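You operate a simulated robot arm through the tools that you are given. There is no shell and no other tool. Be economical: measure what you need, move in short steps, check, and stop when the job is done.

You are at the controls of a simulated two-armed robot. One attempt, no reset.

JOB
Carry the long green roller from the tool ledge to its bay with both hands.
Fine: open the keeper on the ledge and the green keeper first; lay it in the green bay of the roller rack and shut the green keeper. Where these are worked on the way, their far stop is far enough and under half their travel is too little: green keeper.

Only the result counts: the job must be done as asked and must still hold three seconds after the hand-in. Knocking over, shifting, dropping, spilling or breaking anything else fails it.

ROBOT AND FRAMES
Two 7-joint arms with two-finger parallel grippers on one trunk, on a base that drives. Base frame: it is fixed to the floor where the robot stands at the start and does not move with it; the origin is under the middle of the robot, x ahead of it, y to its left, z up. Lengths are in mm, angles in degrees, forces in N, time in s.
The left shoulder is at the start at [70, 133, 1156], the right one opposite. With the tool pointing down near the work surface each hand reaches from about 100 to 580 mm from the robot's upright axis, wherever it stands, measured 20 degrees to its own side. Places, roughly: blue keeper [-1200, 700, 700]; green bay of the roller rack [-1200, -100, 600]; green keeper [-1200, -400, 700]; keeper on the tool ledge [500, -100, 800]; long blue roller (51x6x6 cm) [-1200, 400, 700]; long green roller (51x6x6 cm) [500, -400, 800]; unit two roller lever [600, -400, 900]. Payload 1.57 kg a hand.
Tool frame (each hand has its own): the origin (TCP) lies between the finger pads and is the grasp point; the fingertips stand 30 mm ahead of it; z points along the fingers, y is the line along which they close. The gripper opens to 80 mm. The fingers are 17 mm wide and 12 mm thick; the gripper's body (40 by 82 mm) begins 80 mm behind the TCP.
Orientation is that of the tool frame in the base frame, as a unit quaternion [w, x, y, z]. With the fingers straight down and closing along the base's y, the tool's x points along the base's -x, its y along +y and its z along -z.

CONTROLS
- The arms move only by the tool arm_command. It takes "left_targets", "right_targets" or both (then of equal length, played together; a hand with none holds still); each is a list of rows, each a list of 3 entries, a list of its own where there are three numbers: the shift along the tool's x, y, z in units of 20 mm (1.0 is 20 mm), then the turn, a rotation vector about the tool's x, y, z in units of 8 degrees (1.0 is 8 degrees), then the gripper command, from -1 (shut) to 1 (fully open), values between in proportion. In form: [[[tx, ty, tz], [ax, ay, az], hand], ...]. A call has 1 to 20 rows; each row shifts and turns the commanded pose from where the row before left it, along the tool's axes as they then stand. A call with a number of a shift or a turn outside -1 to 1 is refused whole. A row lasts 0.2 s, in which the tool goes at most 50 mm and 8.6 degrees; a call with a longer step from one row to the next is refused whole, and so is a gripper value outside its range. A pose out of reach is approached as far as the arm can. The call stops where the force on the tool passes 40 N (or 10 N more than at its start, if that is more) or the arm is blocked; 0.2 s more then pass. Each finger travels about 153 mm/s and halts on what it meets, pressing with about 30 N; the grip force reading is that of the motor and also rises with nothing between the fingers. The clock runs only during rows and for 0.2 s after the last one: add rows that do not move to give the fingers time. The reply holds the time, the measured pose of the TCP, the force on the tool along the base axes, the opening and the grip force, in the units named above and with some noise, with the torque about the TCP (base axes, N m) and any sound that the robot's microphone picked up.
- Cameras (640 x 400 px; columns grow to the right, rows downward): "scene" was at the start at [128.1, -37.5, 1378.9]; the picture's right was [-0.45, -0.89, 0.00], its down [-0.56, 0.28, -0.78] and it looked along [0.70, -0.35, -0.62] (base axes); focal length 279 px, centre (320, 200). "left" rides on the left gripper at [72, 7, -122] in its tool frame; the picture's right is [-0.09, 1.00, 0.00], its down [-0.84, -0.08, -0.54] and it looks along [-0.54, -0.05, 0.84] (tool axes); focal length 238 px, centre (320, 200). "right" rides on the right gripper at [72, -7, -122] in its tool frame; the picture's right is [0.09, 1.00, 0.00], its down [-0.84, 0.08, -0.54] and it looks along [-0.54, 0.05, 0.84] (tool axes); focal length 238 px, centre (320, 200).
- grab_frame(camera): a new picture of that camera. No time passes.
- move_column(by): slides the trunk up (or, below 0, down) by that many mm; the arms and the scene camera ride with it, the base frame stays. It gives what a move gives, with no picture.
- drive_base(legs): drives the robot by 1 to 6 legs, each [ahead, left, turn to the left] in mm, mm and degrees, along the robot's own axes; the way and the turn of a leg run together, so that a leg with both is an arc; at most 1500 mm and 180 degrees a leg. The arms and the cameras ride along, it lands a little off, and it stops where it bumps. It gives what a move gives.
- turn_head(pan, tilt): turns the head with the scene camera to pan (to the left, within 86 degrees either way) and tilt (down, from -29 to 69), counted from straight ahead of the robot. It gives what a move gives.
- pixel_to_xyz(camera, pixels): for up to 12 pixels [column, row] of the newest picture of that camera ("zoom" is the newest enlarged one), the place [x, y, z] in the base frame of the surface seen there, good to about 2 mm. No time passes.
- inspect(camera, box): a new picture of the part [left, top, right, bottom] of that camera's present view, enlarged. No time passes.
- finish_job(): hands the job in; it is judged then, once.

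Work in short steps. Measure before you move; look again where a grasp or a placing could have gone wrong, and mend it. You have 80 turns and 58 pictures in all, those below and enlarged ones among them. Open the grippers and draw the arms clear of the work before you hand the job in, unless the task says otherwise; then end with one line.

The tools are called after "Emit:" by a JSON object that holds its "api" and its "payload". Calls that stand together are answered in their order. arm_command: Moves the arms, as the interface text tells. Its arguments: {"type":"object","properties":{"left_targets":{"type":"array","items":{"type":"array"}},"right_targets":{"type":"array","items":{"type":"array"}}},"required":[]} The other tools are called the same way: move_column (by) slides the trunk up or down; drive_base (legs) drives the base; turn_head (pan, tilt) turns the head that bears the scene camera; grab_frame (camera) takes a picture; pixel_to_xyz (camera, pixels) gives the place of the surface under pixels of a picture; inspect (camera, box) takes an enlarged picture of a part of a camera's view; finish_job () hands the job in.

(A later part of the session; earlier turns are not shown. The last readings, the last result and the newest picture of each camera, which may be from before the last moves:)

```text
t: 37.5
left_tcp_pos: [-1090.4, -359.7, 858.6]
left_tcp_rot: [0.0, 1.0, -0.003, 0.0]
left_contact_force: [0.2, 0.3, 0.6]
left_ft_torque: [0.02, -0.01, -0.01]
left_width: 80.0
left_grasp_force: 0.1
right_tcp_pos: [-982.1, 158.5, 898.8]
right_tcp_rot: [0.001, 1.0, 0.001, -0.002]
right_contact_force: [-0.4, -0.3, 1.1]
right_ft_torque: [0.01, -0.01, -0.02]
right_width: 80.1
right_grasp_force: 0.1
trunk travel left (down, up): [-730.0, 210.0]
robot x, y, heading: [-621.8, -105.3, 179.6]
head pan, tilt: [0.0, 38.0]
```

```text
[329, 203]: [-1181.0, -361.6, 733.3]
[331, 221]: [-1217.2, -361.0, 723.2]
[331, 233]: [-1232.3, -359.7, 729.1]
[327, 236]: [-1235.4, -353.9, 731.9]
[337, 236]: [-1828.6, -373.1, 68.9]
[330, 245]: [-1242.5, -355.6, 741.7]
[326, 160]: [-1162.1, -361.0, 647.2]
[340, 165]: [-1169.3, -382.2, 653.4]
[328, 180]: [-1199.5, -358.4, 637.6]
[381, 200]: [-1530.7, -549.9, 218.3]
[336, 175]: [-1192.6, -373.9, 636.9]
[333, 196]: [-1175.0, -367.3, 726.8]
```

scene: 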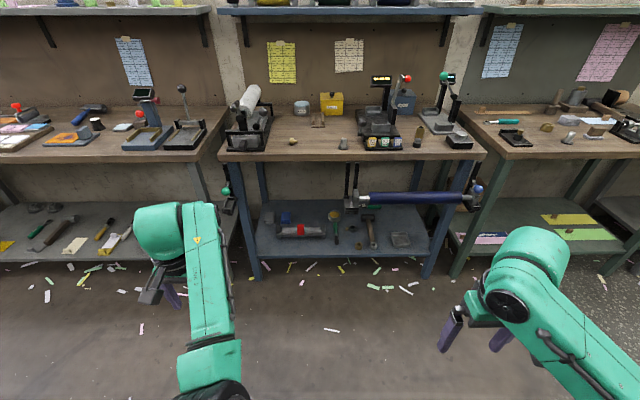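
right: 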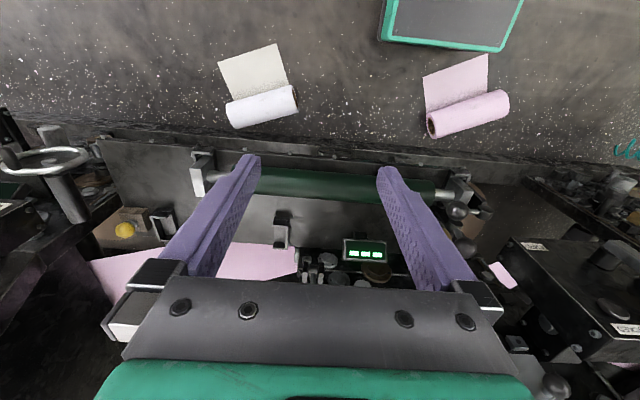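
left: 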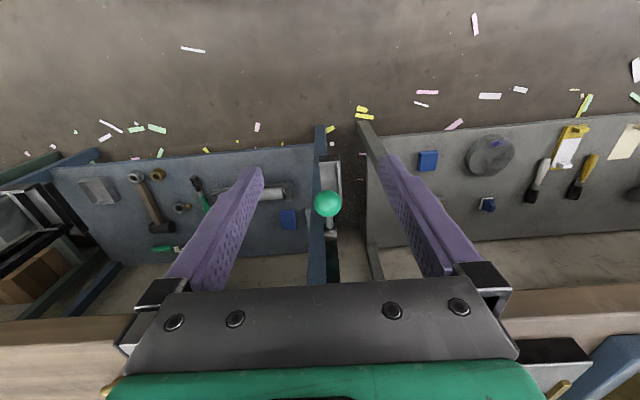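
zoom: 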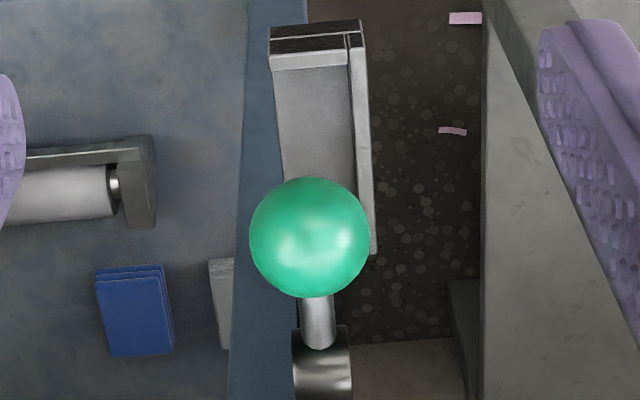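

Measurements: green ball at about (-1182,-361,722), and its pivot cylinder lies along y at (-1233,-358,726), so it opens by swinging up and back. I pull the left hand in and drive closer so that it works on its own side.

Emit:
{"api": "arm_command", "payload": {"left_targets": [[[1, 0, 0], [0, 0, 0], 1], [[1, 0, 0], [0, 0, 0], 1], [[1, 0, 0], [0, 0, 0], 1], [[1, 0, 0], [0, 0, 0], 1], [[1, 0, 0], [0, 0, 0], 1]]}}

Emit:
{"api": "drive_base", "payload": {"legs": [[150, 70, 0.4]]}}

Emit:
{"api": "move_column", "payload": {"by": -60}}

Emit:
{"api": "grab_frame", "payload": {"camera": "left"}}

```text
t: 38.8
left_tcp_pos: [-1047.0, -420.2, 894.4]
left_tcp_rot: [0.06, 0.995, 0.026, -0.079]
left_contact_force: [-0.1, -0.7, -0.2]
left_ft_torque: [0.02, 0.01, 0.02]
left_width: 80.1
left_grasp_force: 0.0
left hand out of reach, approached as far as the arm can: row 2, 3, 4, 5
right_tcp_pos: [-981.9, 157.6, 899.0]
right_tcp_rot: [0.001, 1.0, -0.001, -0.002]
right_contact_force: [0.9, -0.8, -0.4]
right_ft_torque: [0.02, -0.01, 0.0]
right_width: 80.1
right_grasp_force: 0.1
trunk travel left (down, up): [-730.0, 210.0]
robot x, y, heading: [-621.2, -105.0, 179.7]
head pan, tilt: [0.0, 38.0]
stopped in row 5 (left hand): the arm was blocked; the commanded pose is now the measured one
```

```text
t: 40.2
left_tcp_pos: [-1195.2, -492.4, 893.1]
left_tcp_rot: [0.06, 0.995, 0.028, -0.079]
left_contact_force: [-0.4, 0.2, 0.1]
left_ft_torque: [0.01, -0.01, 0.0]
left_width: 80.2
left_grasp_force: 0.0
right_tcp_pos: [-1133.6, 87.0, 898.3]
right_tcp_rot: [0.001, 1.0, 0.002, -0.003]
right_contact_force: [0.5, 0.1, -0.5]
right_ft_torque: [-0.01, -0.02, -0.02]
right_width: 80.1
right_grasp_force: 0.0
trunk travel left (down, up): [-730.0, 210.0]
robot x, y, heading: [-771.7, -170.5, 180.0]
head pan, tilt: [0.0, 38.0]
```

```text
t: 41.2
left_tcp_pos: [-1195.3, -492.9, 835.8]
left_tcp_rot: [0.06, 0.995, 0.028, -0.078]
left_contact_force: [-0.1, 0.1, -0.5]
left_ft_torque: [-0.01, 0.01, -0.03]
left_width: 79.9
left_grasp_force: 0.1
right_tcp_pos: [-1134.0, 86.6, 838.3]
right_tcp_rot: [0.0, 1.0, 0.003, -0.001]
right_contact_force: [0.0, 0.2, 0.4]
right_ft_torque: [0.03, 0.04, 0.03]
right_width: 80.2
right_grasp_force: 0.0
trunk travel left (down, up): [-670.0, 270.0]
robot x, y, heading: [-771.0, -173.7, 180.1]
head pan, tilt: [0.0, 38.0]
```

```text
27 pictures are left
```

left: 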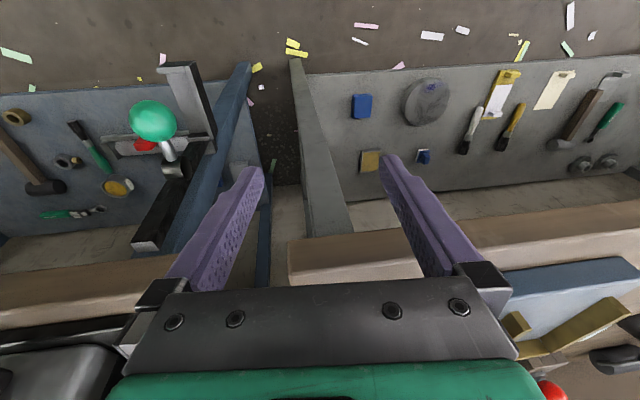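

The left hand again drifted while pulling in. I raise it to its starting height and square it up to clear the arm's posture.

Emit:
{"api": "arm_command", "payload": {"left_targets": [[[0, 0, -1], [0, 0, 0], 1], [[0, 0, -1], [0, 0, 0], 1], [[0, 0, -1], [0.215, 0.28, 0.1], 1], [[0, 0, -1], [0.215, 0.28, 0.1], 1], [[0, 0, -1], [0.215, 0.28, 0.1], 1], [[0, 0, -1], [0.215, 0.28, 0.1], 1], [[0, 0, -1], [0, 0, 0], 1], [[0, -0.5, -1], [0, 0, 0], 1], [[0, -0.5, -1], [0, 0, 0], 1], [[0, -0.5, -1], [0, 0, 0], 1], [[0, -0.5, -1], [0, 0, 0], 1], [[0, -0.5, -1], [0, 0, 0], 1]]}}

```text
t: 43.8
left_tcp_pos: [-1216.3, -515.0, 1041.1]
left_tcp_rot: [0.0, 1.0, 0.0, -0.001]
left_contact_force: [-0.6, -0.6, -0.1]
left_ft_torque: [-0.01, 0.01, 0.01]
left_width: 79.8
left_grasp_force: 0.0
left hand out of reach, approached as far as the arm can: row 2, 3, 4, 5, 7, 8, 9, 10, 11, 12
right_tcp_pos: [-1133.1, 86.8, 839.4]
right_tcp_rot: [0.001, 1.0, 0.003, -0.002]
right_contact_force: [0.1, 0.7, 0.2]
right_ft_torque: [-0.03, 0.0, 0.0]
right_width: 80.2
right_grasp_force: 0.1
trunk travel left (down, up): [-670.0, 270.0]
robot x, y, heading: [-771.0, -177.8, 180.1]
head pan, tilt: [0.0, 38.0]
```

The arm is still held outward by some joint. I look at its posture compared with the right arm.

Emit:
{"api": "turn_head", "payload": {"pan": 10, "tilt": 50}}

Emit:
{"api": "grab_frame", "payload": {"camera": "scene"}}

```text
t: 44.6
left_tcp_pos: [-1216.7, -516.2, 1041.5]
left_tcp_rot: [0.001, 1.0, 0.0, -0.001]
left_contact_force: [0.0, -0.6, -0.8]
left_ft_torque: [-0.02, 0.0, 0.0]
left_width: 79.9
left_grasp_force: 0.1
right_tcp_pos: [-1133.3, 85.9, 839.0]
right_tcp_rot: [0.0, 1.0, 0.002, -0.001]
right_contact_force: [0.2, -0.1, 1.0]
right_ft_torque: [0.02, -0.01, 0.02]
right_width: 79.8
right_grasp_force: 0.0
trunk travel left (down, up): [-670.0, 270.0]
robot x, y, heading: [-771.4, -172.3, 180.2]
head pan, tilt: [10.0, 50.0]
```

```text
26 pictures are left
```

scene: 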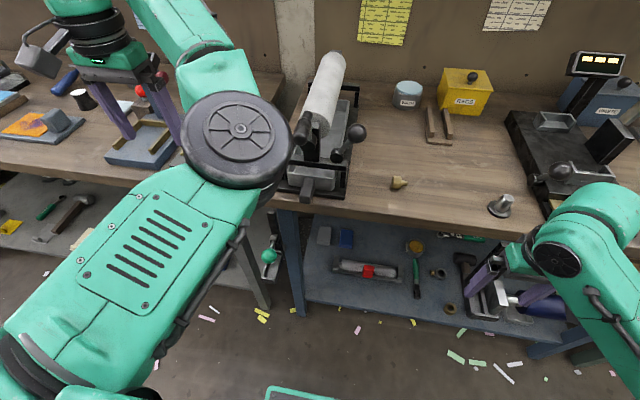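

The left elbow is tucked high and close. Raising the trunk gives that arm room below, so I raise it 150 mm and bring the hand down and inward.

Emit:
{"api": "move_column", "payload": {"by": 150}}

Emit:
{"api": "arm_command", "payload": {"left_targets": [[[0.4, -0.2, 0.95], [0, 0, 0], 1], [[0.4, -0.2, 0.95], [0, 0, 0], 1], [[0.4, -0.2, 0.95], [0, 0, 0], 1], [[0.4, -0.2, 0.95], [0, 0, 0], 1], [[0.4, -0.4, 0.9], [0, 0, 0], 1], [[0.4, -0.4, 0.9], [0, 0, 0], 1], [[0.4, -0.4, 0.9], [0, 0, 0], 1], [[0.4, -0.4, 0.9], [0, 0, 0], 1], [[0, -0.5, 0.9], [0, 0, 0], 1], [[0, -0.5, 0.9], [0, 0, 0], 1], [[0, -0.5, 0.9], [0, 0, 0], 1], [[0, -0.5, 0.9], [0, 0, 0], 1], [[0, -0.6, 0.9], [0, 0, 0], 1], [[0, -0.6, 0.9], [0, 0, 0], 1], [[0, -0.6, 0.9], [0, 0, 0], 1], [[0, -0.6, 0.9], [0, 0, 0], 1]]}}

```text
t: 46.3
left_tcp_pos: [-1215.6, -515.9, 1190.7]
left_tcp_rot: [0.0, 1.0, 0.0, -0.001]
left_contact_force: [-0.1, -0.8, 0.1]
left_ft_torque: [-0.04, 0.0, 0.05]
left_width: 80.0
left_grasp_force: 0.0
right_tcp_pos: [-1133.6, 86.9, 989.4]
right_tcp_rot: [0.001, 1.0, 0.002, -0.001]
right_contact_force: [0.8, -0.9, -0.5]
right_ft_torque: [-0.02, 0.02, 0.01]
right_width: 80.0
right_grasp_force: 0.0
trunk travel left (down, up): [-820.0, 120.0]
robot x, y, heading: [-772.4, -175.9, 179.9]
head pan, tilt: [10.0, 50.0]
```

```text
t: 49.9
left_tcp_pos: [-1204.8, -497.8, 931.2]
left_tcp_rot: [0.055, 0.997, 0.03, -0.039]
left_contact_force: [-0.7, 0.1, 0.1]
left_ft_torque: [0.0, 0.01, 0.01]
left_width: 79.9
left_grasp_force: 0.1
left hand out of reach, approached as far as the arm can: row 1, 2, 3, 4, 5, 6, 7, 8, 9
right_tcp_pos: [-1133.6, 87.1, 988.6]
right_tcp_rot: [0.001, 1.0, 0.003, -0.002]
right_contact_force: [-0.1, 0.3, -0.8]
right_ft_torque: [0.0, 0.01, 0.02]
right_width: 79.9
right_grasp_force: 0.1
trunk travel left (down, up): [-820.0, 120.0]
robot x, y, heading: [-772.4, -173.6, 179.7]
head pan, tilt: [10.0, 50.0]
stopped in row 16 (left hand): the arm was blocked; the commanded pose is now the measured one
```

It is still blocked inward. I measure the arm's own shape from the last scene picture to understand its posture.

Emit:
{"api": "pixel_to_xyz", "payload": {"camera": "scene", "pixels": [[240, 128], [205, 60], [170, 15], [150, 260], [60, 330], [90, 30], [35, 60], [580, 250], [590, 200], [620, 350], [100, 370], [520, 260]]}}

```text
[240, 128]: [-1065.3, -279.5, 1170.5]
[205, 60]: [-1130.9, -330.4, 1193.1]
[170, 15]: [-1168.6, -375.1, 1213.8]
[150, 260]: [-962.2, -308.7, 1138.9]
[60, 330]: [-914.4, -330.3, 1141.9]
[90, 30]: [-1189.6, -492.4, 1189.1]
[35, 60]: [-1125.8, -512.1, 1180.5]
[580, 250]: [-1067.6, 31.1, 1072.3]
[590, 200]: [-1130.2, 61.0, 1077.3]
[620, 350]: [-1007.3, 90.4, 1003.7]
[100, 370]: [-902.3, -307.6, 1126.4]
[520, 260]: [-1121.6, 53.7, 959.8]
```

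The blocked readings all lie about 410 mm from the left shoulder, so this arm posture simply has a larger inner limit. I back off 75 mm to work at 420–480 mm, then line the hand up above the green ball.

Emit:
{"api": "drive_base", "payload": {"legs": [[-75, 0, 0]]}}

Emit:
{"api": "arm_command", "payload": {"left_targets": [[[-0.87, 0, 0], [0.4, 0.28, 0.21], 1], [[-0.87, 0, 0], [0.4, 0.28, 0.21], 1], [[-0.87, 0, 0], [0, 0, 0], 1], [[0, -0.86, 0], [0, 0, 0], 1], [[0, -0.86, 0], [0, 0, 0], 1], [[0, -0.86, 0], [0, 0, 0], 1], [[0, -0.86, 0], [0, 0, 0], 1], [[0, -0.86, 0], [0, 0, 0], 1], [[0, -0.86, 0], [0, 0, 0], 1], [[0, -0.86, 0], [0, 0, 0], 1], [[0, -0.86, 0], [0, 0, 0], 1]]}}

Emit:
{"api": "move_column", "payload": {"by": -110}}

```text
t: 51.0
left_tcp_pos: [-1132.3, -497.7, 928.9]
left_tcp_rot: [0.055, 0.997, 0.03, -0.037]
left_contact_force: [0.4, -0.1, 0.1]
left_ft_torque: [0.0, -0.02, 0.01]
left_width: 79.9
left_grasp_force: 0.0
right_tcp_pos: [-1061.3, 85.9, 987.7]
right_tcp_rot: [0.001, 1.0, 0.003, 0.0]
right_contact_force: [0.2, 0.9, -1.0]
right_ft_torque: [0.0, -0.02, 0.01]
right_width: 80.0
right_grasp_force: 0.0
trunk travel left (down, up): [-820.0, 120.0]
robot x, y, heading: [-693.0, -177.1, 180.1]
head pan, tilt: [10.0, 50.0]
```

```text
t: 53.5
left_tcp_pos: [-1189.9, -393.7, 945.5]
left_tcp_rot: [0.023, 0.999, 0.023, -0.014]
left_contact_force: [-1.4, 0.1, 0.2]
left_ft_torque: [-0.02, 0.03, 0.02]
left_width: 80.1
left_grasp_force: 0.1
right_tcp_pos: [-1060.1, 86.4, 988.4]
right_tcp_rot: [0.001, 1.0, 0.003, -0.001]
right_contact_force: [0.4, 0.2, 0.4]
right_ft_torque: [-0.01, 0.0, 0.0]
right_width: 79.9
right_grasp_force: 0.0
trunk travel left (down, up): [-820.0, 120.0]
robot x, y, heading: [-700.3, -173.9, 179.9]
head pan, tilt: [10.0, 50.0]
stopped in row 11 (left hand): the arm was blocked; the commanded pose is now the measured one
```

```text
t: 55.0
left_tcp_pos: [-1189.9, -393.9, 835.4]
left_tcp_rot: [0.023, 0.999, 0.022, -0.014]
left_contact_force: [0.2, 1.4, 0.1]
left_ft_torque: [0.0, 0.0, 0.01]
left_width: 80.0
left_grasp_force: 0.0
right_tcp_pos: [-1059.3, 86.6, 879.6]
right_tcp_rot: [0.001, 1.0, 0.003, -0.001]
right_contact_force: [0.6, -0.7, -0.3]
right_ft_torque: [-0.03, -0.02, 0.02]
right_width: 80.2
right_grasp_force: 0.0
trunk travel left (down, up): [-710.0, 230.0]
robot x, y, heading: [-695.9, -175.4, 180.0]
head pan, tilt: [10.0, 50.0]
```

I back off 25 mm more, square the hand, and centre it over the ball, then check.

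Emit:
{"api": "drive_base", "payload": {"legs": [[-25, 0, 0]]}}

Emit:
{"api": "arm_command", "payload": {"left_targets": [[[-0.5, 0, 0], [0.33, 0.2, 0.31], 1], [[-0.4, -0.6, 0], [0, 0, 0], 1], [[0, -0.6, 0], [0, 0, 0], 1], [[0, -0.45, 0], [0, 0, 0], 1]]}}

Emit:
{"api": "grab_frame", "payload": {"camera": "left"}}

```text
t: 55.8
left_tcp_pos: [-1167.3, -393.4, 832.6]
left_tcp_rot: [0.023, 0.999, 0.022, -0.012]
left_contact_force: [0.6, -1.1, -0.3]
left_ft_torque: [0.01, -0.04, -0.01]
left_width: 79.8
left_grasp_force: 0.0
right_tcp_pos: [-1037.6, 86.0, 878.8]
right_tcp_rot: [0.001, 1.0, 0.003, 0.0]
right_contact_force: [-0.7, 0.6, -0.7]
right_ft_torque: [0.0, -0.02, 0.0]
right_width: 80.1
right_grasp_force: 0.0
trunk travel left (down, up): [-710.0, 230.0]
robot x, y, heading: [-674.2, -173.3, 180.2]
head pan, tilt: [10.0, 50.0]
```

```text
t: 56.8
left_tcp_pos: [-1183.4, -360.6, 835.3]
left_tcp_rot: [-0.001, 1.0, 0.001, 0.0]
left_contact_force: [-0.1, 0.0, 0.2]
left_ft_torque: [0.02, -0.01, 0.01]
left_width: 80.2
left_grasp_force: 0.1
right_tcp_pos: [-1036.0, 85.8, 879.1]
right_tcp_rot: [0.001, 1.0, 0.002, 0.0]
right_contact_force: [0.0, 0.0, 0.7]
right_ft_torque: [0.01, -0.01, 0.01]
right_width: 80.3
right_grasp_force: 0.0
trunk travel left (down, up): [-710.0, 230.0]
robot x, y, heading: [-673.7, -172.6, 180.0]
head pan, tilt: [10.0, 50.0]
```

```text
25 pictures are left
```

left: 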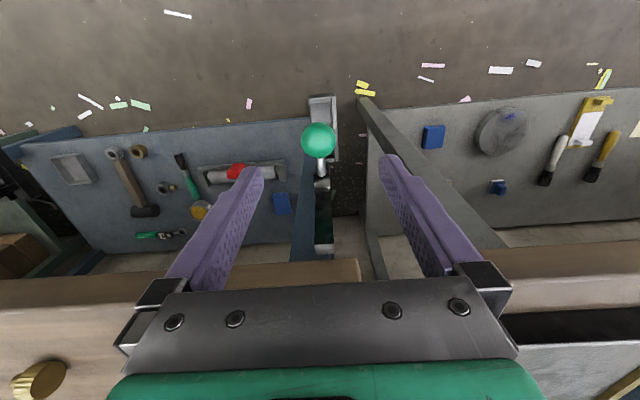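

The hand is square and over the ball at (318,138). I confirm the ball and pivot places, then descend so the ball sits near the fingertips.

Emit:
{"api": "pixel_to_xyz", "payload": {"camera": "left", "pixels": [[318, 138], [304, 138], [333, 138], [318, 123], [318, 153], [321, 165], [316, 185], [327, 185], [322, 184], [322, 205], [320, 240]]}}

Emit:
{"api": "arm_command", "payload": {"left_targets": [[[0, 0, 1], [0, 0, 0], 1], [[0, 0, 1], [0, 0, 0], 1], [[0, 0, 0.8], [0, 0, 0], 1]]}}

```text
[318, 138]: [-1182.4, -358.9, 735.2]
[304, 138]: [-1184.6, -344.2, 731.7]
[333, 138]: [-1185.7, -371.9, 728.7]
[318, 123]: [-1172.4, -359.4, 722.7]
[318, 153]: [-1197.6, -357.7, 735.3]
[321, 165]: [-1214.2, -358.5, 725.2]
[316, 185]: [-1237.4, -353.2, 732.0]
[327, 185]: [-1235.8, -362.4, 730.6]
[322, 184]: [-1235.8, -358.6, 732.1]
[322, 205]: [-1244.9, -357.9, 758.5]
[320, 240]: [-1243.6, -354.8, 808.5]
```

```text
t: 57.6
left_tcp_pos: [-1182.4, -361.3, 778.1]
left_tcp_rot: [0.0, 1.0, 0.0, 0.002]
left_contact_force: [0.3, 0.3, -0.5]
left_ft_torque: [-0.03, -0.01, 0.01]
left_width: 79.7
left_grasp_force: 0.0
right_tcp_pos: [-1034.5, 87.0, 878.7]
right_tcp_rot: [0.001, 1.0, 0.003, -0.002]
right_contact_force: [0.4, 0.1, -0.2]
right_ft_torque: [0.02, -0.01, -0.01]
right_width: 80.0
right_grasp_force: 0.1
trunk travel left (down, up): [-710.0, 230.0]
robot x, y, heading: [-671.1, -170.3, 179.8]
head pan, tilt: [10.0, 50.0]
```

Ball centre is about (-1187,-358,721), radius 15. I descend to it and grip it lightly.

Emit:
{"api": "arm_command", "payload": {"left_targets": [[[-0.25, -0.15, 0.75], [0, 0, 0], 1], [[0, 0, 0.75], [0, 0, 0], 1], [[0, 0, 0.75], [0, 0, 0], 1], [[0, 0, 0], [0, 0, 0], 0], [[0, 0, 0], [0, 0, 0], -0.5], [[0, 0, 0], [0, 0, 0], -0.5]]}}

```text
t: 59.0
left_tcp_pos: [-1188.6, -359.4, 732.4]
left_tcp_rot: [0.001, 1.0, 0.001, 0.001]
left_contact_force: [0.8, -0.2, -0.8]
left_ft_torque: [0.0, -0.05, 0.02]
left_width: 35.4
left_grasp_force: 42.8
right_tcp_pos: [-1034.5, 85.8, 879.8]
right_tcp_rot: [0.001, 1.0, 0.003, 0.0]
right_contact_force: [-0.9, 1.3, -0.1]
right_ft_torque: [0.0, 0.0, -0.01]
right_width: 80.1
right_grasp_force: 0.2
trunk travel left (down, up): [-710.0, 230.0]
robot x, y, heading: [-671.7, -171.7, 179.9]
head pan, tilt: [10.0, 50.0]
```

The ball is held (35 mm opening). I swing it up along its 51 mm arc toward upright.

Emit:
{"api": "arm_command", "payload": {"left_targets": [[[-0.085, 0, -0.66], [0, 0, 0], -0.5], [[-0.255, 0, -0.615], [0, 0, 0], -0.5], [[-0.405, 0, -0.53], [0, 0, 0], -0.5], [[-0.53, 0, -0.405], [0, 0, 0], -0.5], [[-0.615, 0, -0.255], [0, 0, 0], -0.5]]}}

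Emit:
{"api": "inspect", "payload": {"camera": "left", "box": [220, 100, 420, 280]}}

```text
t: 60.2
left_tcp_pos: [-1231.3, -358.6, 783.8]
left_tcp_rot: [0.001, 1.0, 0.0, -0.004]
left_contact_force: [-0.1, 0.4, 0.2]
left_ft_torque: [-0.02, -0.02, 0.02]
left_width: 20.2
left_grasp_force: 0.4
right_tcp_pos: [-1037.1, 86.5, 878.2]
right_tcp_rot: [0.0, 1.0, 0.003, 0.0]
right_contact_force: [-0.9, -0.7, 0.2]
right_ft_torque: [0.03, -0.04, 0.0]
right_width: 80.0
right_grasp_force: 0.1
trunk travel left (down, up): [-710.0, 230.0]
robot x, y, heading: [-669.2, -174.1, 180.1]
head pan, tilt: [10.0, 50.0]
```

```text
2.22 times, centred on (320, 190) of left
```

zoom: 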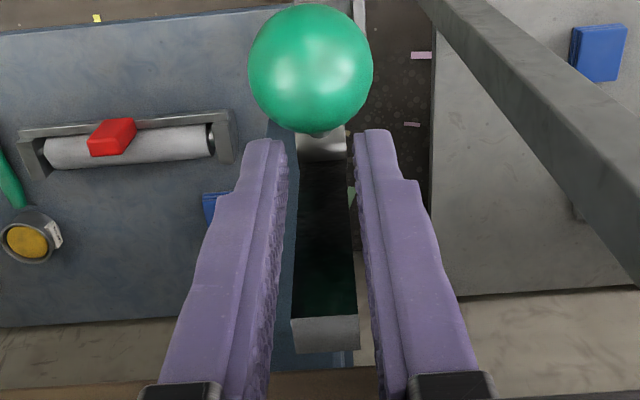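

The ball slipped out of the pads partway, but it looks raised. I measure where it stands.

Emit:
{"api": "pixel_to_xyz", "payload": {"camera": "zoom", "pixels": [[312, 68], [250, 68], [372, 68], [312, 10], [312, 125], [322, 145], [318, 132]]}}

```text
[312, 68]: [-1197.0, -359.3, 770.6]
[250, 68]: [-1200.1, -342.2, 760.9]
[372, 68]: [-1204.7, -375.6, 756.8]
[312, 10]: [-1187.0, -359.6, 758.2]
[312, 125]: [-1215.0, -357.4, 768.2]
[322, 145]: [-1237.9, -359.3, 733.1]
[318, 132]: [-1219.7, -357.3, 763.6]
```

The ball centre is now about (-1202,-359,754), roughly 42° up, and it holds there. I regrip it nearer its middle.

Emit:
{"api": "arm_command", "payload": {"left_targets": [[[0, 0, 0], [0, 0, 0], 0.6], [[0, 0, -1], [0, 0, 0], 0.6], [[0, 0, -1], [0, 0, 0], 0.6], [[0.73, 0, -1], [0, 0, 0], 0.6], [[0.73, 0, 0.3], [0, 0, 0], 0.6], [[0, 0, 1], [0, 0, 0], 0.6], [[0, 0, 1], [0, 0, 0], 0.6], [[0, 0, 1], [0, 0, 0], 0.6], [[0, 0, 1], [0, 0, 0], 0.6], [[0, 0, 0], [0, 0, 0], -0.6], [[0, 0, 0], [0, 0, 0], -0.6], [[0, 0, 0], [0, 0, 0], -0.6]]}}

```text
t: 62.8
left_tcp_pos: [-1196.6, -359.9, 755.9]
left_tcp_rot: [0.0, 1.0, 0.001, 0.001]
left_contact_force: [-0.3, 0.2, -0.5]
left_ft_torque: [-0.07, -0.03, -0.01]
left_width: 35.2
left_grasp_force: 42.8
right_tcp_pos: [-1035.1, 85.4, 878.9]
right_tcp_rot: [0.0, 1.0, 0.003, -0.001]
right_contact_force: [-0.2, -0.8, -0.2]
right_ft_torque: [0.0, 0.01, 0.01]
right_width: 80.0
right_grasp_force: 0.1
trunk travel left (down, up): [-710.0, 230.0]
robot x, y, heading: [-671.2, -175.1, 180.0]
head pan, tilt: [10.0, 50.0]
```

Gripped again at its middle. I continue the arc in finer steps toward and just past upright.

Emit:
{"api": "arm_command", "payload": {"left_targets": [[[-0.24, 0, -0.22], [0, 0, 0], -0.6], [[-0.24, 0, -0.2], [0, 0, 0], -0.6], [[-0.29, 0, -0.16], [0, 0, 0], -0.6], [[-0.29, 0, -0.12], [0, 0, 0], -0.6], [[-0.31, 0, -0.08], [0, 0, 0], -0.6], [[-0.31, 0, -0.04], [0, 0, 0], -0.6], [[-0.25, 0, 0], [0, 0, 0], -0.6], [[-0.2, 0, 0], [0, 0, 0], -0.6]]}}

```text
t: 64.6
left_tcp_pos: [-1238.7, -358.9, 777.4]
left_tcp_rot: [0.001, 1.0, 0.001, -0.003]
left_contact_force: [10.1, -2.5, 8.7]
left_ft_torque: [-0.13, 0.29, -0.18]
left_width: 35.4
left_grasp_force: 42.3
right_tcp_pos: [-1032.1, 85.6, 880.8]
right_tcp_rot: [0.001, 1.0, 0.002, -0.003]
right_contact_force: [-1.4, -1.1, -0.5]
right_ft_torque: [0.01, 0.01, 0.01]
right_width: 79.9
right_grasp_force: 0.0
trunk travel left (down, up): [-710.0, 230.0]
robot x, y, heading: [-672.5, -172.9, 180.1]
head pan, tilt: [10.0, 50.0]
```

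Still gripped and about upright, with some resistance (10 N), likely the stop. I release, rise and check.

Emit:
{"api": "arm_command", "payload": {"left_targets": [[[0, 0, 0], [0, 0, 0], 0.6], [[0, 0, 0], [0, 0, 0], 0.6], [[0, 0, -1], [0, 0, 0], 0.6], [[0, 0, -1], [0, 0, 0], 0.6], [[0.5, 0, -1], [0, 0, 0], 0.6], [[1, 0, -0.5], [0, 0, 0], 0.6], [[1, 0, 0], [0, 0, 0], 0.6]]}}

Emit:
{"api": "grab_frame", "payload": {"camera": "left"}}

```text
t: 66.2
left_tcp_pos: [-1187.8, -358.8, 844.7]
left_tcp_rot: [0.0, 1.0, 0.001, 0.0]
left_contact_force: [0.1, -0.5, 0.2]
left_ft_torque: [0.01, 0.02, 0.02]
left_width: 64.2
left_grasp_force: 0.0
right_tcp_pos: [-1033.0, 85.3, 878.3]
right_tcp_rot: [0.001, 1.0, 0.003, -0.003]
right_contact_force: [-0.2, 0.0, 0.3]
right_ft_torque: [0.01, -0.01, -0.04]
right_width: 80.0
right_grasp_force: 0.0
trunk travel left (down, up): [-710.0, 230.0]
robot x, y, heading: [-670.3, -176.4, 180.1]
head pan, tilt: [10.0, 50.0]
```

```text
23 pictures are left
```

left: 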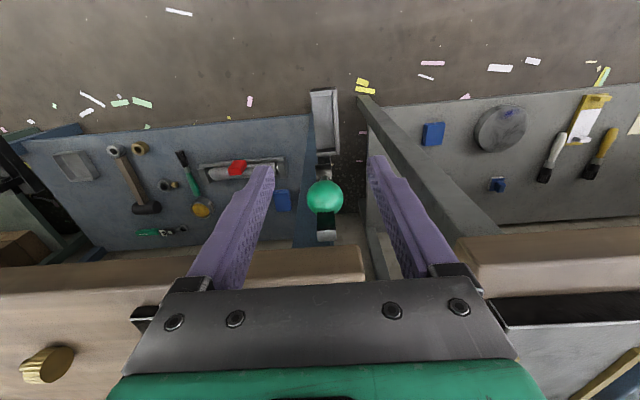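

The ball now stands at (325,197) above the pivot, with the tray clear below it. I measure its angle and the tray for the later placing.

Emit:
{"api": "pixel_to_xyz", "payload": {"camera": "left", "pixels": [[325, 196], [326, 158], [325, 183], [325, 212], [322, 92], [312, 95], [335, 97], [325, 125], [326, 150], [316, 150], [337, 150], [338, 120]]}}

```text
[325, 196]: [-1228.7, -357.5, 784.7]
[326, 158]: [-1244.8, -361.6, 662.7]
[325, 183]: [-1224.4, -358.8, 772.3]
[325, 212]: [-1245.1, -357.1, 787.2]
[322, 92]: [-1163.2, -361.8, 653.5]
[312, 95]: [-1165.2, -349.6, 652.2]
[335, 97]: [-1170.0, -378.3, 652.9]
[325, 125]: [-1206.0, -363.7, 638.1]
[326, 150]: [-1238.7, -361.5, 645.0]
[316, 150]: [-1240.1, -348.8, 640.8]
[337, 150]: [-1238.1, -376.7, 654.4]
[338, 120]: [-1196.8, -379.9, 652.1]
```

The keeper is fully upright (ball centre right over the pivot) and stays. Now I measure the other green-bay tray with the right camera.

Emit:
{"api": "grab_frame", "payload": {"camera": "right"}}

```text
22 pictures are left
```

right: 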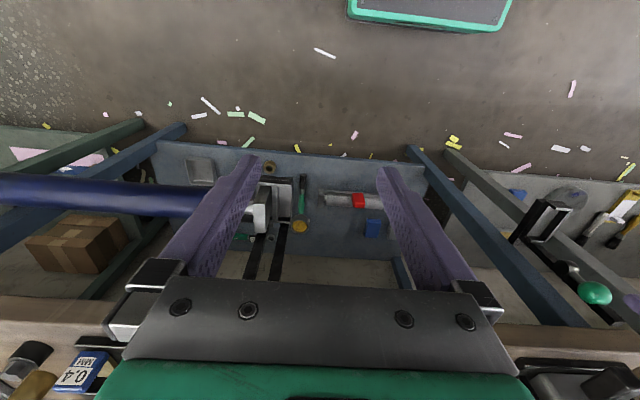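

Emit:
{"api": "inspect", "payload": {"camera": "right", "box": [230, 160, 320, 250]}}

```text
4.44 times, centred on (275, 205) of right
```

zoom: 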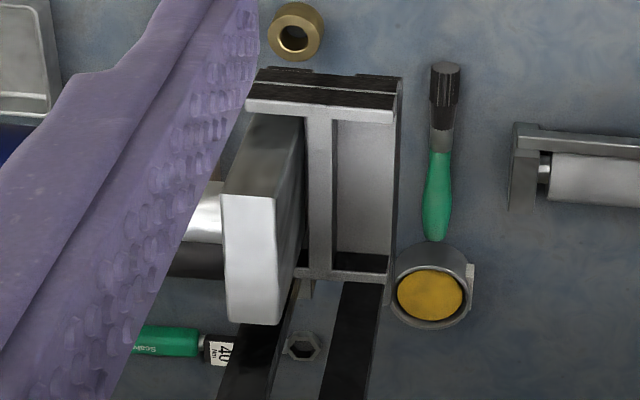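

The twin tray shows the blue roller's block on one side and the empty green-bay half at right. I measure this.

Emit:
{"api": "pixel_to_xyz", "payload": {"camera": "zoom", "pixels": [[355, 112], [360, 190], [323, 190], [395, 190], [355, 262], [345, 275], [250, 200], [272, 230], [230, 310], [276, 310], [255, 260], [395, 110]]}}

```text
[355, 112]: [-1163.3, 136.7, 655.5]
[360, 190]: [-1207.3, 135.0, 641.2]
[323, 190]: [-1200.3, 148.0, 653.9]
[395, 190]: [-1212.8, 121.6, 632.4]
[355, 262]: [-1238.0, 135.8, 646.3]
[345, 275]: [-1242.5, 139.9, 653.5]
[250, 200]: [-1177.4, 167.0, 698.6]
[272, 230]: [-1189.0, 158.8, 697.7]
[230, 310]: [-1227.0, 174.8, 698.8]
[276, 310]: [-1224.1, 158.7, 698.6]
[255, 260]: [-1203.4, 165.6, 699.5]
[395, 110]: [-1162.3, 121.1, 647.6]
```

The green bay is now mapped: block slots at y 121..144 and -378..-350, x centre -1203, floor z 638, so the roller centre goes to about (-1203,-117,669). I back away, yaw both hands 90° so they close across a roller lying along y, and check the readings.

Emit:
{"api": "drive_base", "payload": {"legs": [[-300, 0, 0]]}}

Emit:
{"api": "arm_command", "payload": {"left_targets": [[[0, 0, 0], [0, 0, -0.94], 1], [[0, 0, 0], [0, 0, -0.94], 1], [[0, 0, 0], [0, 0, -0.94], 1], [[0, 0, 0], [0, 0, -0.94], 1], [[0, 0, 0], [0, 0, -0.94], 1], [[0, 0, 0], [0, 0, -0.94], 1], [[0, 0, 0], [0, 0, -0.94], 1], [[0, 0, 0], [0, 0, -0.94], 1], [[0, 0, 0], [0, 0, -0.94], 1], [[0, 0, 0], [0, 0, -0.94], 1], [[0, 0, 0], [0, 0, -0.94], 1], [[0, 0, 0], [0, 0, -0.91], 1]], "right_targets": [[[0, 0, 0], [0, 0, -0.94], 1], [[0, 0, 0], [0, 0, -0.94], 1], [[0, 0, 0], [0, 0, -0.94], 1], [[0, 0, 0], [0, 0, -0.94], 1], [[0, 0, 0], [0, 0, -0.94], 1], [[0, 0, 0], [0, 0, -0.94], 1], [[0, 0, 0], [0, 0, -0.94], 1], [[0, 0, 0], [0, 0, -0.94], 1], [[0, 0, 0], [0, 0, -0.94], 1], [[0, 0, 0], [0, 0, -0.94], 1], [[0, 0, 0], [0, 0, -0.94], 1], [[0, 0, 0], [0, 0, -0.91], 1]]}}

```text
t: 68.2
left_tcp_pos: [-890.4, -358.2, 844.6]
left_tcp_rot: [0.0, 1.0, 0.0, 0.001]
left_contact_force: [-0.3, -0.3, 0.1]
left_ft_torque: [-0.01, 0.01, -0.01]
left_width: 63.9
left_grasp_force: 0.1
right_tcp_pos: [-735.3, 86.4, 879.7]
right_tcp_rot: [0.001, 1.0, 0.003, -0.001]
right_contact_force: [-1.1, -0.7, 0.4]
right_ft_torque: [0.06, -0.01, 0.01]
right_width: 80.1
right_grasp_force: 0.1
trunk travel left (down, up): [-710.0, 230.0]
robot x, y, heading: [-377.0, -175.7, 180.0]
head pan, tilt: [10.0, 50.0]
```

```text
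t: 70.8
left_tcp_pos: [-890.8, -378.6, 844.6]
left_tcp_rot: [0.009, 0.697, 0.717, -0.01]
left_contact_force: [-0.8, 0.1, -0.4]
left_ft_torque: [-0.01, 0.01, 0.03]
left_width: 79.8
left_grasp_force: 0.0
right_tcp_pos: [-735.6, 86.3, 878.7]
right_tcp_rot: [-0.001, 0.704, 0.71, -0.002]
right_contact_force: [0.6, 0.4, -0.2]
right_ft_torque: [-0.02, -0.02, -0.01]
right_width: 79.7
right_grasp_force: 0.1
trunk travel left (down, up): [-710.0, 230.0]
robot x, y, heading: [-374.0, -173.2, 179.8]
head pan, tilt: [10.0, 50.0]
```

Both hands are now turned to close along x. I raise the trunk for clearance and go back to the ledge, stopping a little short of it.

Emit:
{"api": "move_column", "payload": {"by": 140}}

Emit:
{"api": "drive_base", "payload": {"legs": [[0, 0, 90], [0, 0, 90], [265, -140, 0]]}}

Emit:
{"api": "turn_head", "payload": {"pan": 15, "tilt": 45}}

Emit:
{"api": "grab_frame", "payload": {"camera": "scene"}}

```text
t: 72.5
left_tcp_pos: [-891.7, -376.7, 985.0]
left_tcp_rot: [0.008, 0.698, 0.716, -0.01]
left_contact_force: [0.2, 1.7, -0.4]
left_ft_torque: [0.0, 0.01, -0.02]
left_width: 79.7
left_grasp_force: 0.1
right_tcp_pos: [-735.6, 86.6, 1019.0]
right_tcp_rot: [0.0, 0.706, 0.709, -0.001]
right_contact_force: [0.6, -1.0, 0.2]
right_ft_torque: [0.01, -0.02, -0.01]
right_width: 79.7
right_grasp_force: 0.0
trunk travel left (down, up): [-850.0, 90.0]
robot x, y, heading: [-375.3, -169.0, 180.1]
head pan, tilt: [10.0, 50.0]
```

```text
t: 82.2
left_tcp_pos: [409.5, -112.9, 985.1]
left_tcp_rot: [-0.01, 0.715, -0.699, -0.008]
left_contact_force: [-0.3, -0.5, 0.7]
left_ft_torque: [-0.01, -0.03, 0.01]
left_width: 80.0
left_grasp_force: 0.2
right_tcp_pos: [252.9, -575.2, 1020.3]
right_tcp_rot: [-0.001, 0.708, -0.706, 0.001]
right_contact_force: [-0.2, -0.2, 0.6]
right_ft_torque: [-0.04, -0.04, -0.02]
right_width: 80.0
right_grasp_force: 0.1
trunk travel left (down, up): [-850.0, 90.0]
robot x, y, heading: [-107.5, -314.6, -0.2]
head pan, tilt: [10.0, 50.0]
```

```text
t: 82.8
left_tcp_pos: [410.9, -110.7, 986.7]
left_tcp_rot: [-0.011, 0.716, -0.698, -0.01]
left_contact_force: [-0.2, -0.7, 0.1]
left_ft_torque: [-0.04, 0.0, -0.04]
left_width: 79.8
left_grasp_force: 0.0
right_tcp_pos: [254.6, -576.0, 1018.5]
right_tcp_rot: [-0.002, 0.709, -0.706, 0.001]
right_contact_force: [-0.3, 1.1, 0.0]
right_ft_torque: [0.01, 0.0, 0.02]
right_width: 80.0
right_grasp_force: 0.0
trunk travel left (down, up): [-850.0, 90.0]
robot x, y, heading: [-106.7, -316.2, -0.1]
head pan, tilt: [15.0, 45.0]
```

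```text
20 pictures are left
```

scene: 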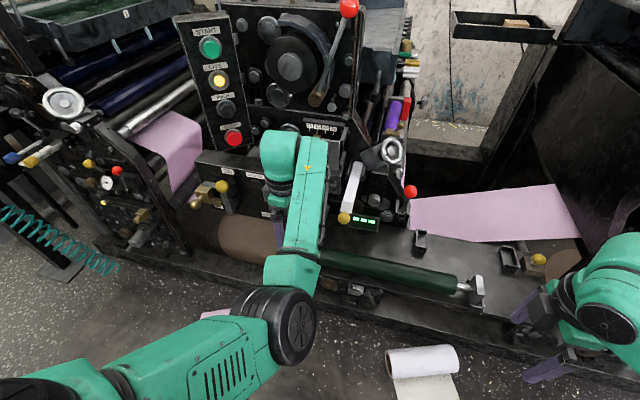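

I measure the obstacles around the keeper: panel edge near (265,175), yellow ball (343,218), white lever, other parts.

Emit:
{"api": "pixel_to_xyz", "payload": {"camera": "scene", "pixels": [[343, 217], [352, 190], [356, 166], [255, 162], [222, 186], [245, 200], [262, 205], [365, 219], [410, 192], [420, 240], [465, 288], [390, 268]]}}

Emit:
{"api": "grab_frame", "payload": {"camera": "left"}}

```text
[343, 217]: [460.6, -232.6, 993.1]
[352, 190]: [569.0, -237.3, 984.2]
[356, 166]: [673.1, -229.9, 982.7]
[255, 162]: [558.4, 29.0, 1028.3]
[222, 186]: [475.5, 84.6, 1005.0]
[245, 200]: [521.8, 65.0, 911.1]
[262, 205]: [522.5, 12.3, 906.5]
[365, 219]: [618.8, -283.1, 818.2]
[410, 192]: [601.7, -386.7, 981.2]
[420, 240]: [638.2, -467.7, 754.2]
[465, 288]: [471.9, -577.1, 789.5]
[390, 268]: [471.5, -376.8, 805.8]
```

```text
19 pictures are left
```

left: 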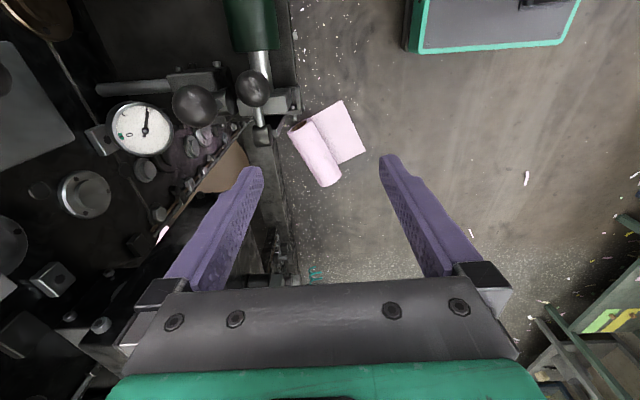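

The white lever bar at y≈-233, z≈983 would meet the left camera if it stays inboard. I rotate the left hand the other way (+145°) so the camera is on the near/outer side for the keeper.

Emit:
{"api": "arm_command", "payload": {"left_targets": [[[0, 0, 0], [0, 0, 0.954], 1], [[0, 0, 0], [0, 0, 0.954], 1], [[0, 0, 0], [0, 0, 0.954], 1], [[0, 0, 0], [0, 0, 0.954], 1], [[0, 0, 0], [0, 0, 0.954], 1], [[0, 0, 0], [0, 0, 0.954], 1], [[0, 0, 0], [0, 0, 0.954], 1], [[0, 0, 0], [0, 0, 0.954], 1], [[0, 0, 0], [0, 0, 0.954], 1], [[0, 0, 0], [0, 0, 0.954], 1], [[0, 0, 0], [0, 0, 0.954], 1], [[0, 0, 0], [0, 0, 0.954], 1], [[0, 0, 0], [0, 0, 0.954], 1], [[0, 0, 0], [0, 0, 0.954], 1], [[0, 0, 0], [0, 0, 0.954], 1], [[0, 0, 0], [0, 0, 0.954], 1], [[0, 0, 0], [0, 0, 0.954], 1], [[0, 0, 0], [0, 0, 0.954], 1], [[0, 0, 0], [0, 0, 0.954], 1]]}}

```text
t: 86.8
left_tcp_pos: [411.5, -112.3, 985.0]
left_tcp_rot: [-0.003, 0.452, 0.892, 0.012]
left_contact_force: [0.4, 0.3, -0.4]
left_ft_torque: [-0.02, 0.0, 0.01]
left_width: 80.0
left_grasp_force: 0.0
right_tcp_pos: [254.3, -574.7, 1019.7]
right_tcp_rot: [-0.003, 0.709, -0.706, 0.001]
right_contact_force: [-0.8, -0.6, -1.2]
right_ft_torque: [0.02, 0.0, 0.01]
right_width: 79.9
right_grasp_force: 0.2
trunk travel left (down, up): [-850.0, 90.0]
robot x, y, heading: [-105.2, -314.4, -0.1]
head pan, tilt: [15.0, 45.0]
```

Checking the geometry, the far finger cannot fit between the keeper ball at (478,-143,832) and the second ball at (516,-141,886). I will instead lift the keeper from its lower front with a 45°-tilted closed right hand, whose posture is freer. I place the base so that arm has room.

Emit:
{"api": "drive_base", "payload": {"legs": [[-85, 0, 0], [0, 366, 0]]}}

Emit:
{"api": "arm_command", "payload": {"right_targets": [[[0, 0, 0], [0, 0, 0.94], 0], [[0, 0, 0], [0, 0, 0.94], 0], [[0, 0, 0], [0, 0, 0.94], 0], [[0, 0, 0], [0, 0, 0.94], 0], [[0, 0, 0], [0, 0, 0.94], 0], [[0, 0, 0], [0, 0, 0.94], 0], [[0, 0, 0], [0, 0, 0.94], 0], [[0, 0, 0], [0, 0, 0.94], -0.5], [[0, 0, 0], [0, 0, 0.94], -1], [[0, 0, 0], [0, 0, 0.94], -1], [[0, 0, 0], [0, 0, 0.94], -1], [[0, 0, 0], [0, 0, 0.91], -1]]}}

Emit:
{"api": "arm_command", "payload": {"right_targets": [[[-0.5, 0, 0.5], [0, -0.94, 0], -1], [[-0.5, 0, 0.5], [0, -0.94, 0], -1], [[-0.5, 0, 0.5], [0, -0.94, 0], -1], [[-0.5, 0, 0.5], [0, -0.94, 0], -1], [[-0.5, 0, 0.5], [0, -0.94, 0], -1], [[-0.5, 0, 0.5], [0, -0.94, 0], -1]]}}

```text
t: 89.9
left_tcp_pos: [326.8, 253.0, 986.0]
left_tcp_rot: [-0.005, 0.451, 0.893, 0.012]
left_contact_force: [-0.2, 0.0, 0.2]
left_ft_torque: [-0.01, -0.02, 0.01]
left_width: 80.0
left_grasp_force: 0.1
right_tcp_pos: [171.8, -209.9, 1019.7]
right_tcp_rot: [-0.002, 0.71, -0.704, 0.0]
right_contact_force: [-0.2, -0.3, 0.5]
right_ft_torque: [0.0, 0.01, -0.03]
right_width: 79.9
right_grasp_force: 0.1
trunk travel left (down, up): [-850.0, 90.0]
robot x, y, heading: [-190.4, 52.5, -0.0]
head pan, tilt: [15.0, 45.0]
```

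```text
t: 92.5
left_tcp_pos: [325.8, 254.7, 984.5]
left_tcp_rot: [-0.005, 0.45, 0.893, 0.012]
left_contact_force: [1.0, -0.1, -0.4]
left_ft_torque: [0.03, 0.04, 0.0]
left_width: 79.8
left_grasp_force: 0.0
right_tcp_pos: [170.8, -207.7, 1018.9]
right_tcp_rot: [0.001, -0.002, 1.0, 0.001]
right_contact_force: [-0.6, 1.3, 0.1]
right_ft_torque: [0.02, 0.01, -0.01]
right_width: 0.1
right_grasp_force: 20.9
trunk travel left (down, up): [-850.0, 90.0]
robot x, y, heading: [-190.6, 53.0, -0.2]
head pan, tilt: [15.0, 45.0]
```

```text
t: 93.9
left_tcp_pos: [326.5, 254.2, 984.6]
left_tcp_rot: [-0.004, 0.45, 0.893, 0.013]
left_contact_force: [-0.5, 1.2, -0.5]
left_ft_torque: [-0.01, 0.0, -0.01]
left_width: 79.9
left_grasp_force: 0.1
right_tcp_pos: [245.7, -207.4, 983.0]
right_tcp_rot: [0.385, -0.002, 0.923, 0.002]
right_contact_force: [0.5, -0.8, -0.2]
right_ft_torque: [-0.03, -0.01, 0.0]
right_width: 0.0
right_grasp_force: 21.4
trunk travel left (down, up): [-850.0, 90.0]
robot x, y, heading: [-188.7, 54.8, -0.2]
head pan, tilt: [15.0, 45.0]
```

Tilted to 45° cleanly. I move to a standoff in front of the ball and look.

Emit:
{"api": "arm_command", "payload": {"right_targets": [[[-0.11, 0.3, 0.95], [0, 0, 0], -1], [[-0.11, 0.3, 0.95], [0, 0, 0], -1], [[-0.11, 0.3, 0.95], [0, 0, 0], -1], [[-0.11, 0.3, 0.95], [0, 0, 0], -1], [[-0.11, 0.3, 0.95], [0, 0, 0], -1], [[-0.11, 0.3, 0.95], [0, 0, 0], -1], [[-0.11, 0.3, 0.95], [0, 0, 0], -1], [[-0.11, 0.3, 0.95], [0, 0, 0], -1], [[-0.11, 0.3, 0.95], [0, 0, 0], -1], [[-0.11, 0.3, 0.95], [0, 0, 0], -1]]}}

Emit:
{"api": "grab_frame", "payload": {"camera": "right"}}

```text
t: 96.1
left_tcp_pos: [326.8, 254.6, 984.2]
left_tcp_rot: [-0.005, 0.45, 0.893, 0.011]
left_contact_force: [0.3, 0.3, -0.4]
left_ft_torque: [0.01, 0.04, 0.01]
left_width: 80.2
left_grasp_force: 0.0
right_tcp_pos: [395.1, -143.7, 862.5]
right_tcp_rot: [0.384, -0.002, 0.923, 0.001]
right_contact_force: [-0.5, 0.7, 0.3]
right_ft_torque: [-0.04, -0.02, 0.02]
right_width: 0.0
right_grasp_force: 21.4
trunk travel left (down, up): [-850.0, 90.0]
robot x, y, heading: [-191.4, 51.0, 0.1]
head pan, tilt: [15.0, 45.0]
```

```text
18 pictures are left
```

right: 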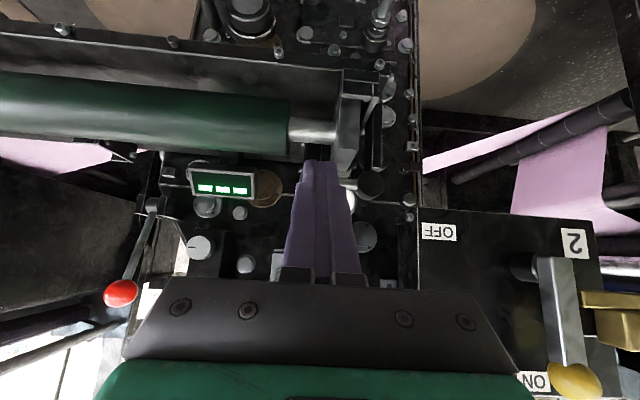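

The ball is hidden behind the closed fingers at about (325,180), with its pivot at (369,184). I verify block, journal and pivot positions.

Emit:
{"api": "pixel_to_xyz", "payload": {"camera": "right", "pixels": [[369, 184], [352, 183], [345, 165], [347, 130], [337, 130], [310, 128], [290, 125], [340, 160], [350, 95], [380, 150]]}}

```text
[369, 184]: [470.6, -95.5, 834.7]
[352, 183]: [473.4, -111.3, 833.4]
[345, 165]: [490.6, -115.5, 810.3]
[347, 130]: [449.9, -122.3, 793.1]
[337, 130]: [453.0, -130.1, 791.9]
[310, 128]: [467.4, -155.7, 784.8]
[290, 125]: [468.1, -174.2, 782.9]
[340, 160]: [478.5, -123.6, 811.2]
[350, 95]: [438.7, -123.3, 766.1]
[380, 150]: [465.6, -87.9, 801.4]
```

All consistent: arm at z≈832, block top 810. I slip the closed fingertips to the ball's lower front, then lift along its arc.

Emit:
{"api": "arm_command", "payload": {"right_targets": [[[0, -0.09, 0.93], [0, 0, 0], -1], [[0, -0.09, 0.93], [0, 0, 0], -1], [[0, -0.09, 0.93], [0, 0, 0], -1], [[-0.283, 0, -0.283], [0, 0, 0], -1], [[-0.283, 0, -0.283], [0, 0, 0], -1], [[-0.354, 0.05, -0.354], [0, 0, 0], -1], [[-0.354, 0.17, -0.354], [0, 0, 0], -1], [[-0.354, 0.3, -0.354], [0, 0, 0], -1], [[-0.354, 0.5, -0.354], [0, 0, 0], -1]]}}

Emit:
{"api": "inspect", "payload": {"camera": "right", "box": [240, 110, 420, 240]}}

```text
t: 98.1
left_tcp_pos: [326.9, 255.4, 984.5]
left_tcp_rot: [-0.005, 0.45, 0.893, 0.011]
left_contact_force: [-0.5, 0.3, 0.1]
left_ft_torque: [0.0, 0.01, 0.0]
left_width: 80.1
left_grasp_force: 0.0
right_tcp_pos: [435.9, -130.4, 882.0]
right_tcp_rot: [0.386, -0.003, 0.923, 0.001]
right_contact_force: [-0.6, -0.2, 0.3]
right_ft_torque: [0.02, -0.03, 0.01]
right_width: 0.0
right_grasp_force: 21.1
trunk travel left (down, up): [-850.0, 90.0]
robot x, y, heading: [-193.3, 53.0, -0.2]
head pan, tilt: [15.0, 45.0]
```

```text
3.08 times, centred on (330, 175) of right
```

zoom: 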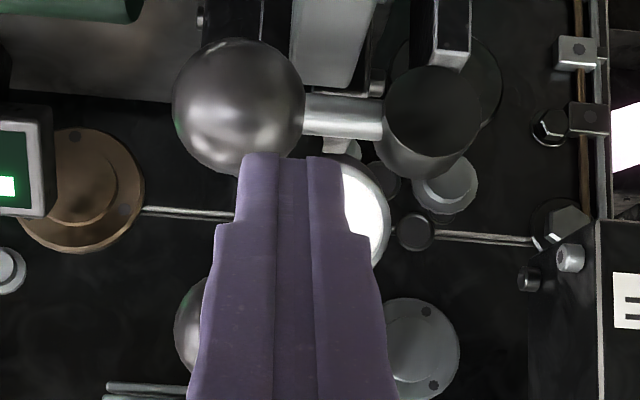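

The fingers slid up in front of the ball because the tip was not far enough under it. I back off, flatten the tilt to 65°, and go in deeper beneath the ball.

Emit:
{"api": "arm_command", "payload": {"right_targets": [[[0.77, -0.24, 0], [0, 0, 0], -1], [[0.77, -0.24, 0], [0, 0, 0], -1], [[0.77, -0.24, 0], [0, 0, 0], -1], [[0.77, -0.24, 0], [0, 0, 0], -1], [[0, 0, 0], [0, -0.83, 0], -1], [[0, 0, 0], [0, -0.83, 0], -1], [[0, 0, 0], [0, -0.83, 0], -1], [[0, 0, 0], [0, 0, 0], -1]]}}

Emit:
{"api": "inspect", "payload": {"camera": "right", "box": [240, 90, 420, 220]}}

```text
t: 99.9
left_tcp_pos: [326.6, 254.9, 985.0]
left_tcp_rot: [-0.006, 0.449, 0.893, 0.012]
left_contact_force: [0.0, -1.0, 0.0]
left_ft_torque: [-0.01, 0.01, 0.01]
left_width: 79.9
left_grasp_force: 0.1
right_tcp_pos: [391.8, -151.0, 837.3]
right_tcp_rot: [0.539, -0.004, 0.842, 0.003]
right_contact_force: [-0.8, -0.5, -0.4]
right_ft_torque: [0.0, -0.03, 0.0]
right_width: 0.0
right_grasp_force: 21.9
trunk travel left (down, up): [-850.0, 90.0]
robot x, y, heading: [-190.5, 50.3, 0.1]
head pan, tilt: [15.0, 45.0]
```

```text
3.08 times, centred on (330, 155) of right
```

zoom: 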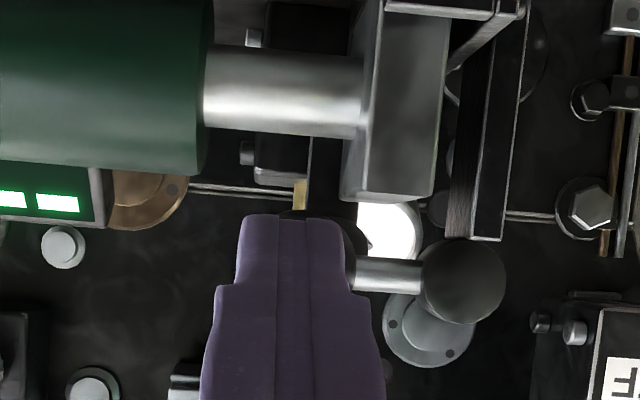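

The tip now points under the ball, with free space between it and the journal. I push in 60 mm along the fingers, then lift.

Emit:
{"api": "arm_command", "payload": {"right_targets": [[[0, 0.03, 0.75], [0, 0, 0], -1], [[0, 0.03, 0.75], [0, 0, 0], -1], [[0, 0.03, 0.75], [0, 0, 0], -1], [[0, 0.03, 0.75], [0, 0, 0], -1], [[-0.3, 0, -0.14], [0, 0, 0], -1], [[-0.453, 0.05, -0.21], [0, 0, 0], -1], [[-0.453, 0.17, -0.21], [0, 0, 0], -1]]}}

Emit:
{"api": "inspect", "payload": {"camera": "right", "box": [240, 90, 420, 220]}}

```text
t: 101.5
left_tcp_pos: [326.0, 254.2, 985.0]
left_tcp_rot: [-0.005, 0.449, 0.893, 0.012]
left_contact_force: [-0.1, 0.7, -0.5]
left_ft_torque: [-0.04, 0.02, 0.0]
left_width: 79.8
left_grasp_force: 0.0
right_tcp_pos: [445.6, -143.3, 840.5]
right_tcp_rot: [0.54, -0.002, 0.842, 0.002]
right_contact_force: [0.0, -1.0, -1.1]
right_ft_torque: [0.0, -0.06, 0.03]
right_width: 0.1
right_grasp_force: 21.8
trunk travel left (down, up): [-850.0, 90.0]
robot x, y, heading: [-192.1, 51.0, 0.1]
head pan, tilt: [15.0, 45.0]
```

```text
3.08 times, centred on (330, 155) of right
```

zoom: 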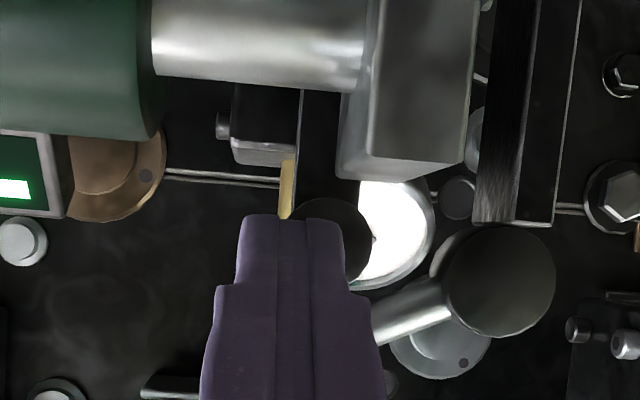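

It works: the arm is now slanting up. I carry on along the arc.

Emit:
{"api": "arm_command", "payload": {"right_targets": [[[-0.453, 0.25, -0.21], [0, 0, 0], -1], [[-0.453, 0.4, -0.21], [0, 0, 0], -1], [[-0.34, 0.4, -0.16], [0, 0, 0], -1], [[-0.2, 0.3, -0.1], [0, 0, 0], -1]]}}

Emit:
{"api": "inspect", "payload": {"camera": "right", "box": [230, 100, 410, 260]}}

```text
t: 102.7
left_tcp_pos: [326.5, 254.5, 985.9]
left_tcp_rot: [-0.004, 0.45, 0.893, 0.011]
left_contact_force: [0.0, -0.7, 0.6]
left_ft_torque: [0.02, 0.0, 0.01]
left_width: 80.2
left_grasp_force: 0.1
right_tcp_pos: [454.0, -152.3, 884.4]
right_tcp_rot: [0.548, -0.008, 0.836, -0.029]
right_contact_force: [0.1, -0.4, -0.2]
right_ft_torque: [0.01, -0.02, 0.04]
right_width: 0.0
right_grasp_force: 21.1
trunk travel left (down, up): [-850.0, 90.0]
robot x, y, heading: [-191.0, 48.3, -0.1]
head pan, tilt: [15.0, 45.0]
stopped in row 4 (right hand): the arm was blocked; the commanded pose is now the measured one
```

```text
2.50 times, centred on (320, 180) of right
```

zoom: 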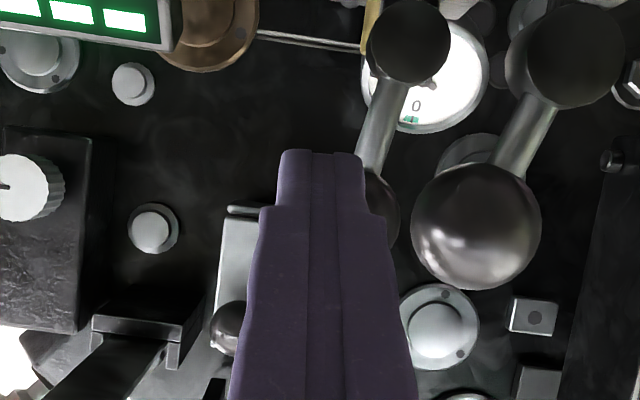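

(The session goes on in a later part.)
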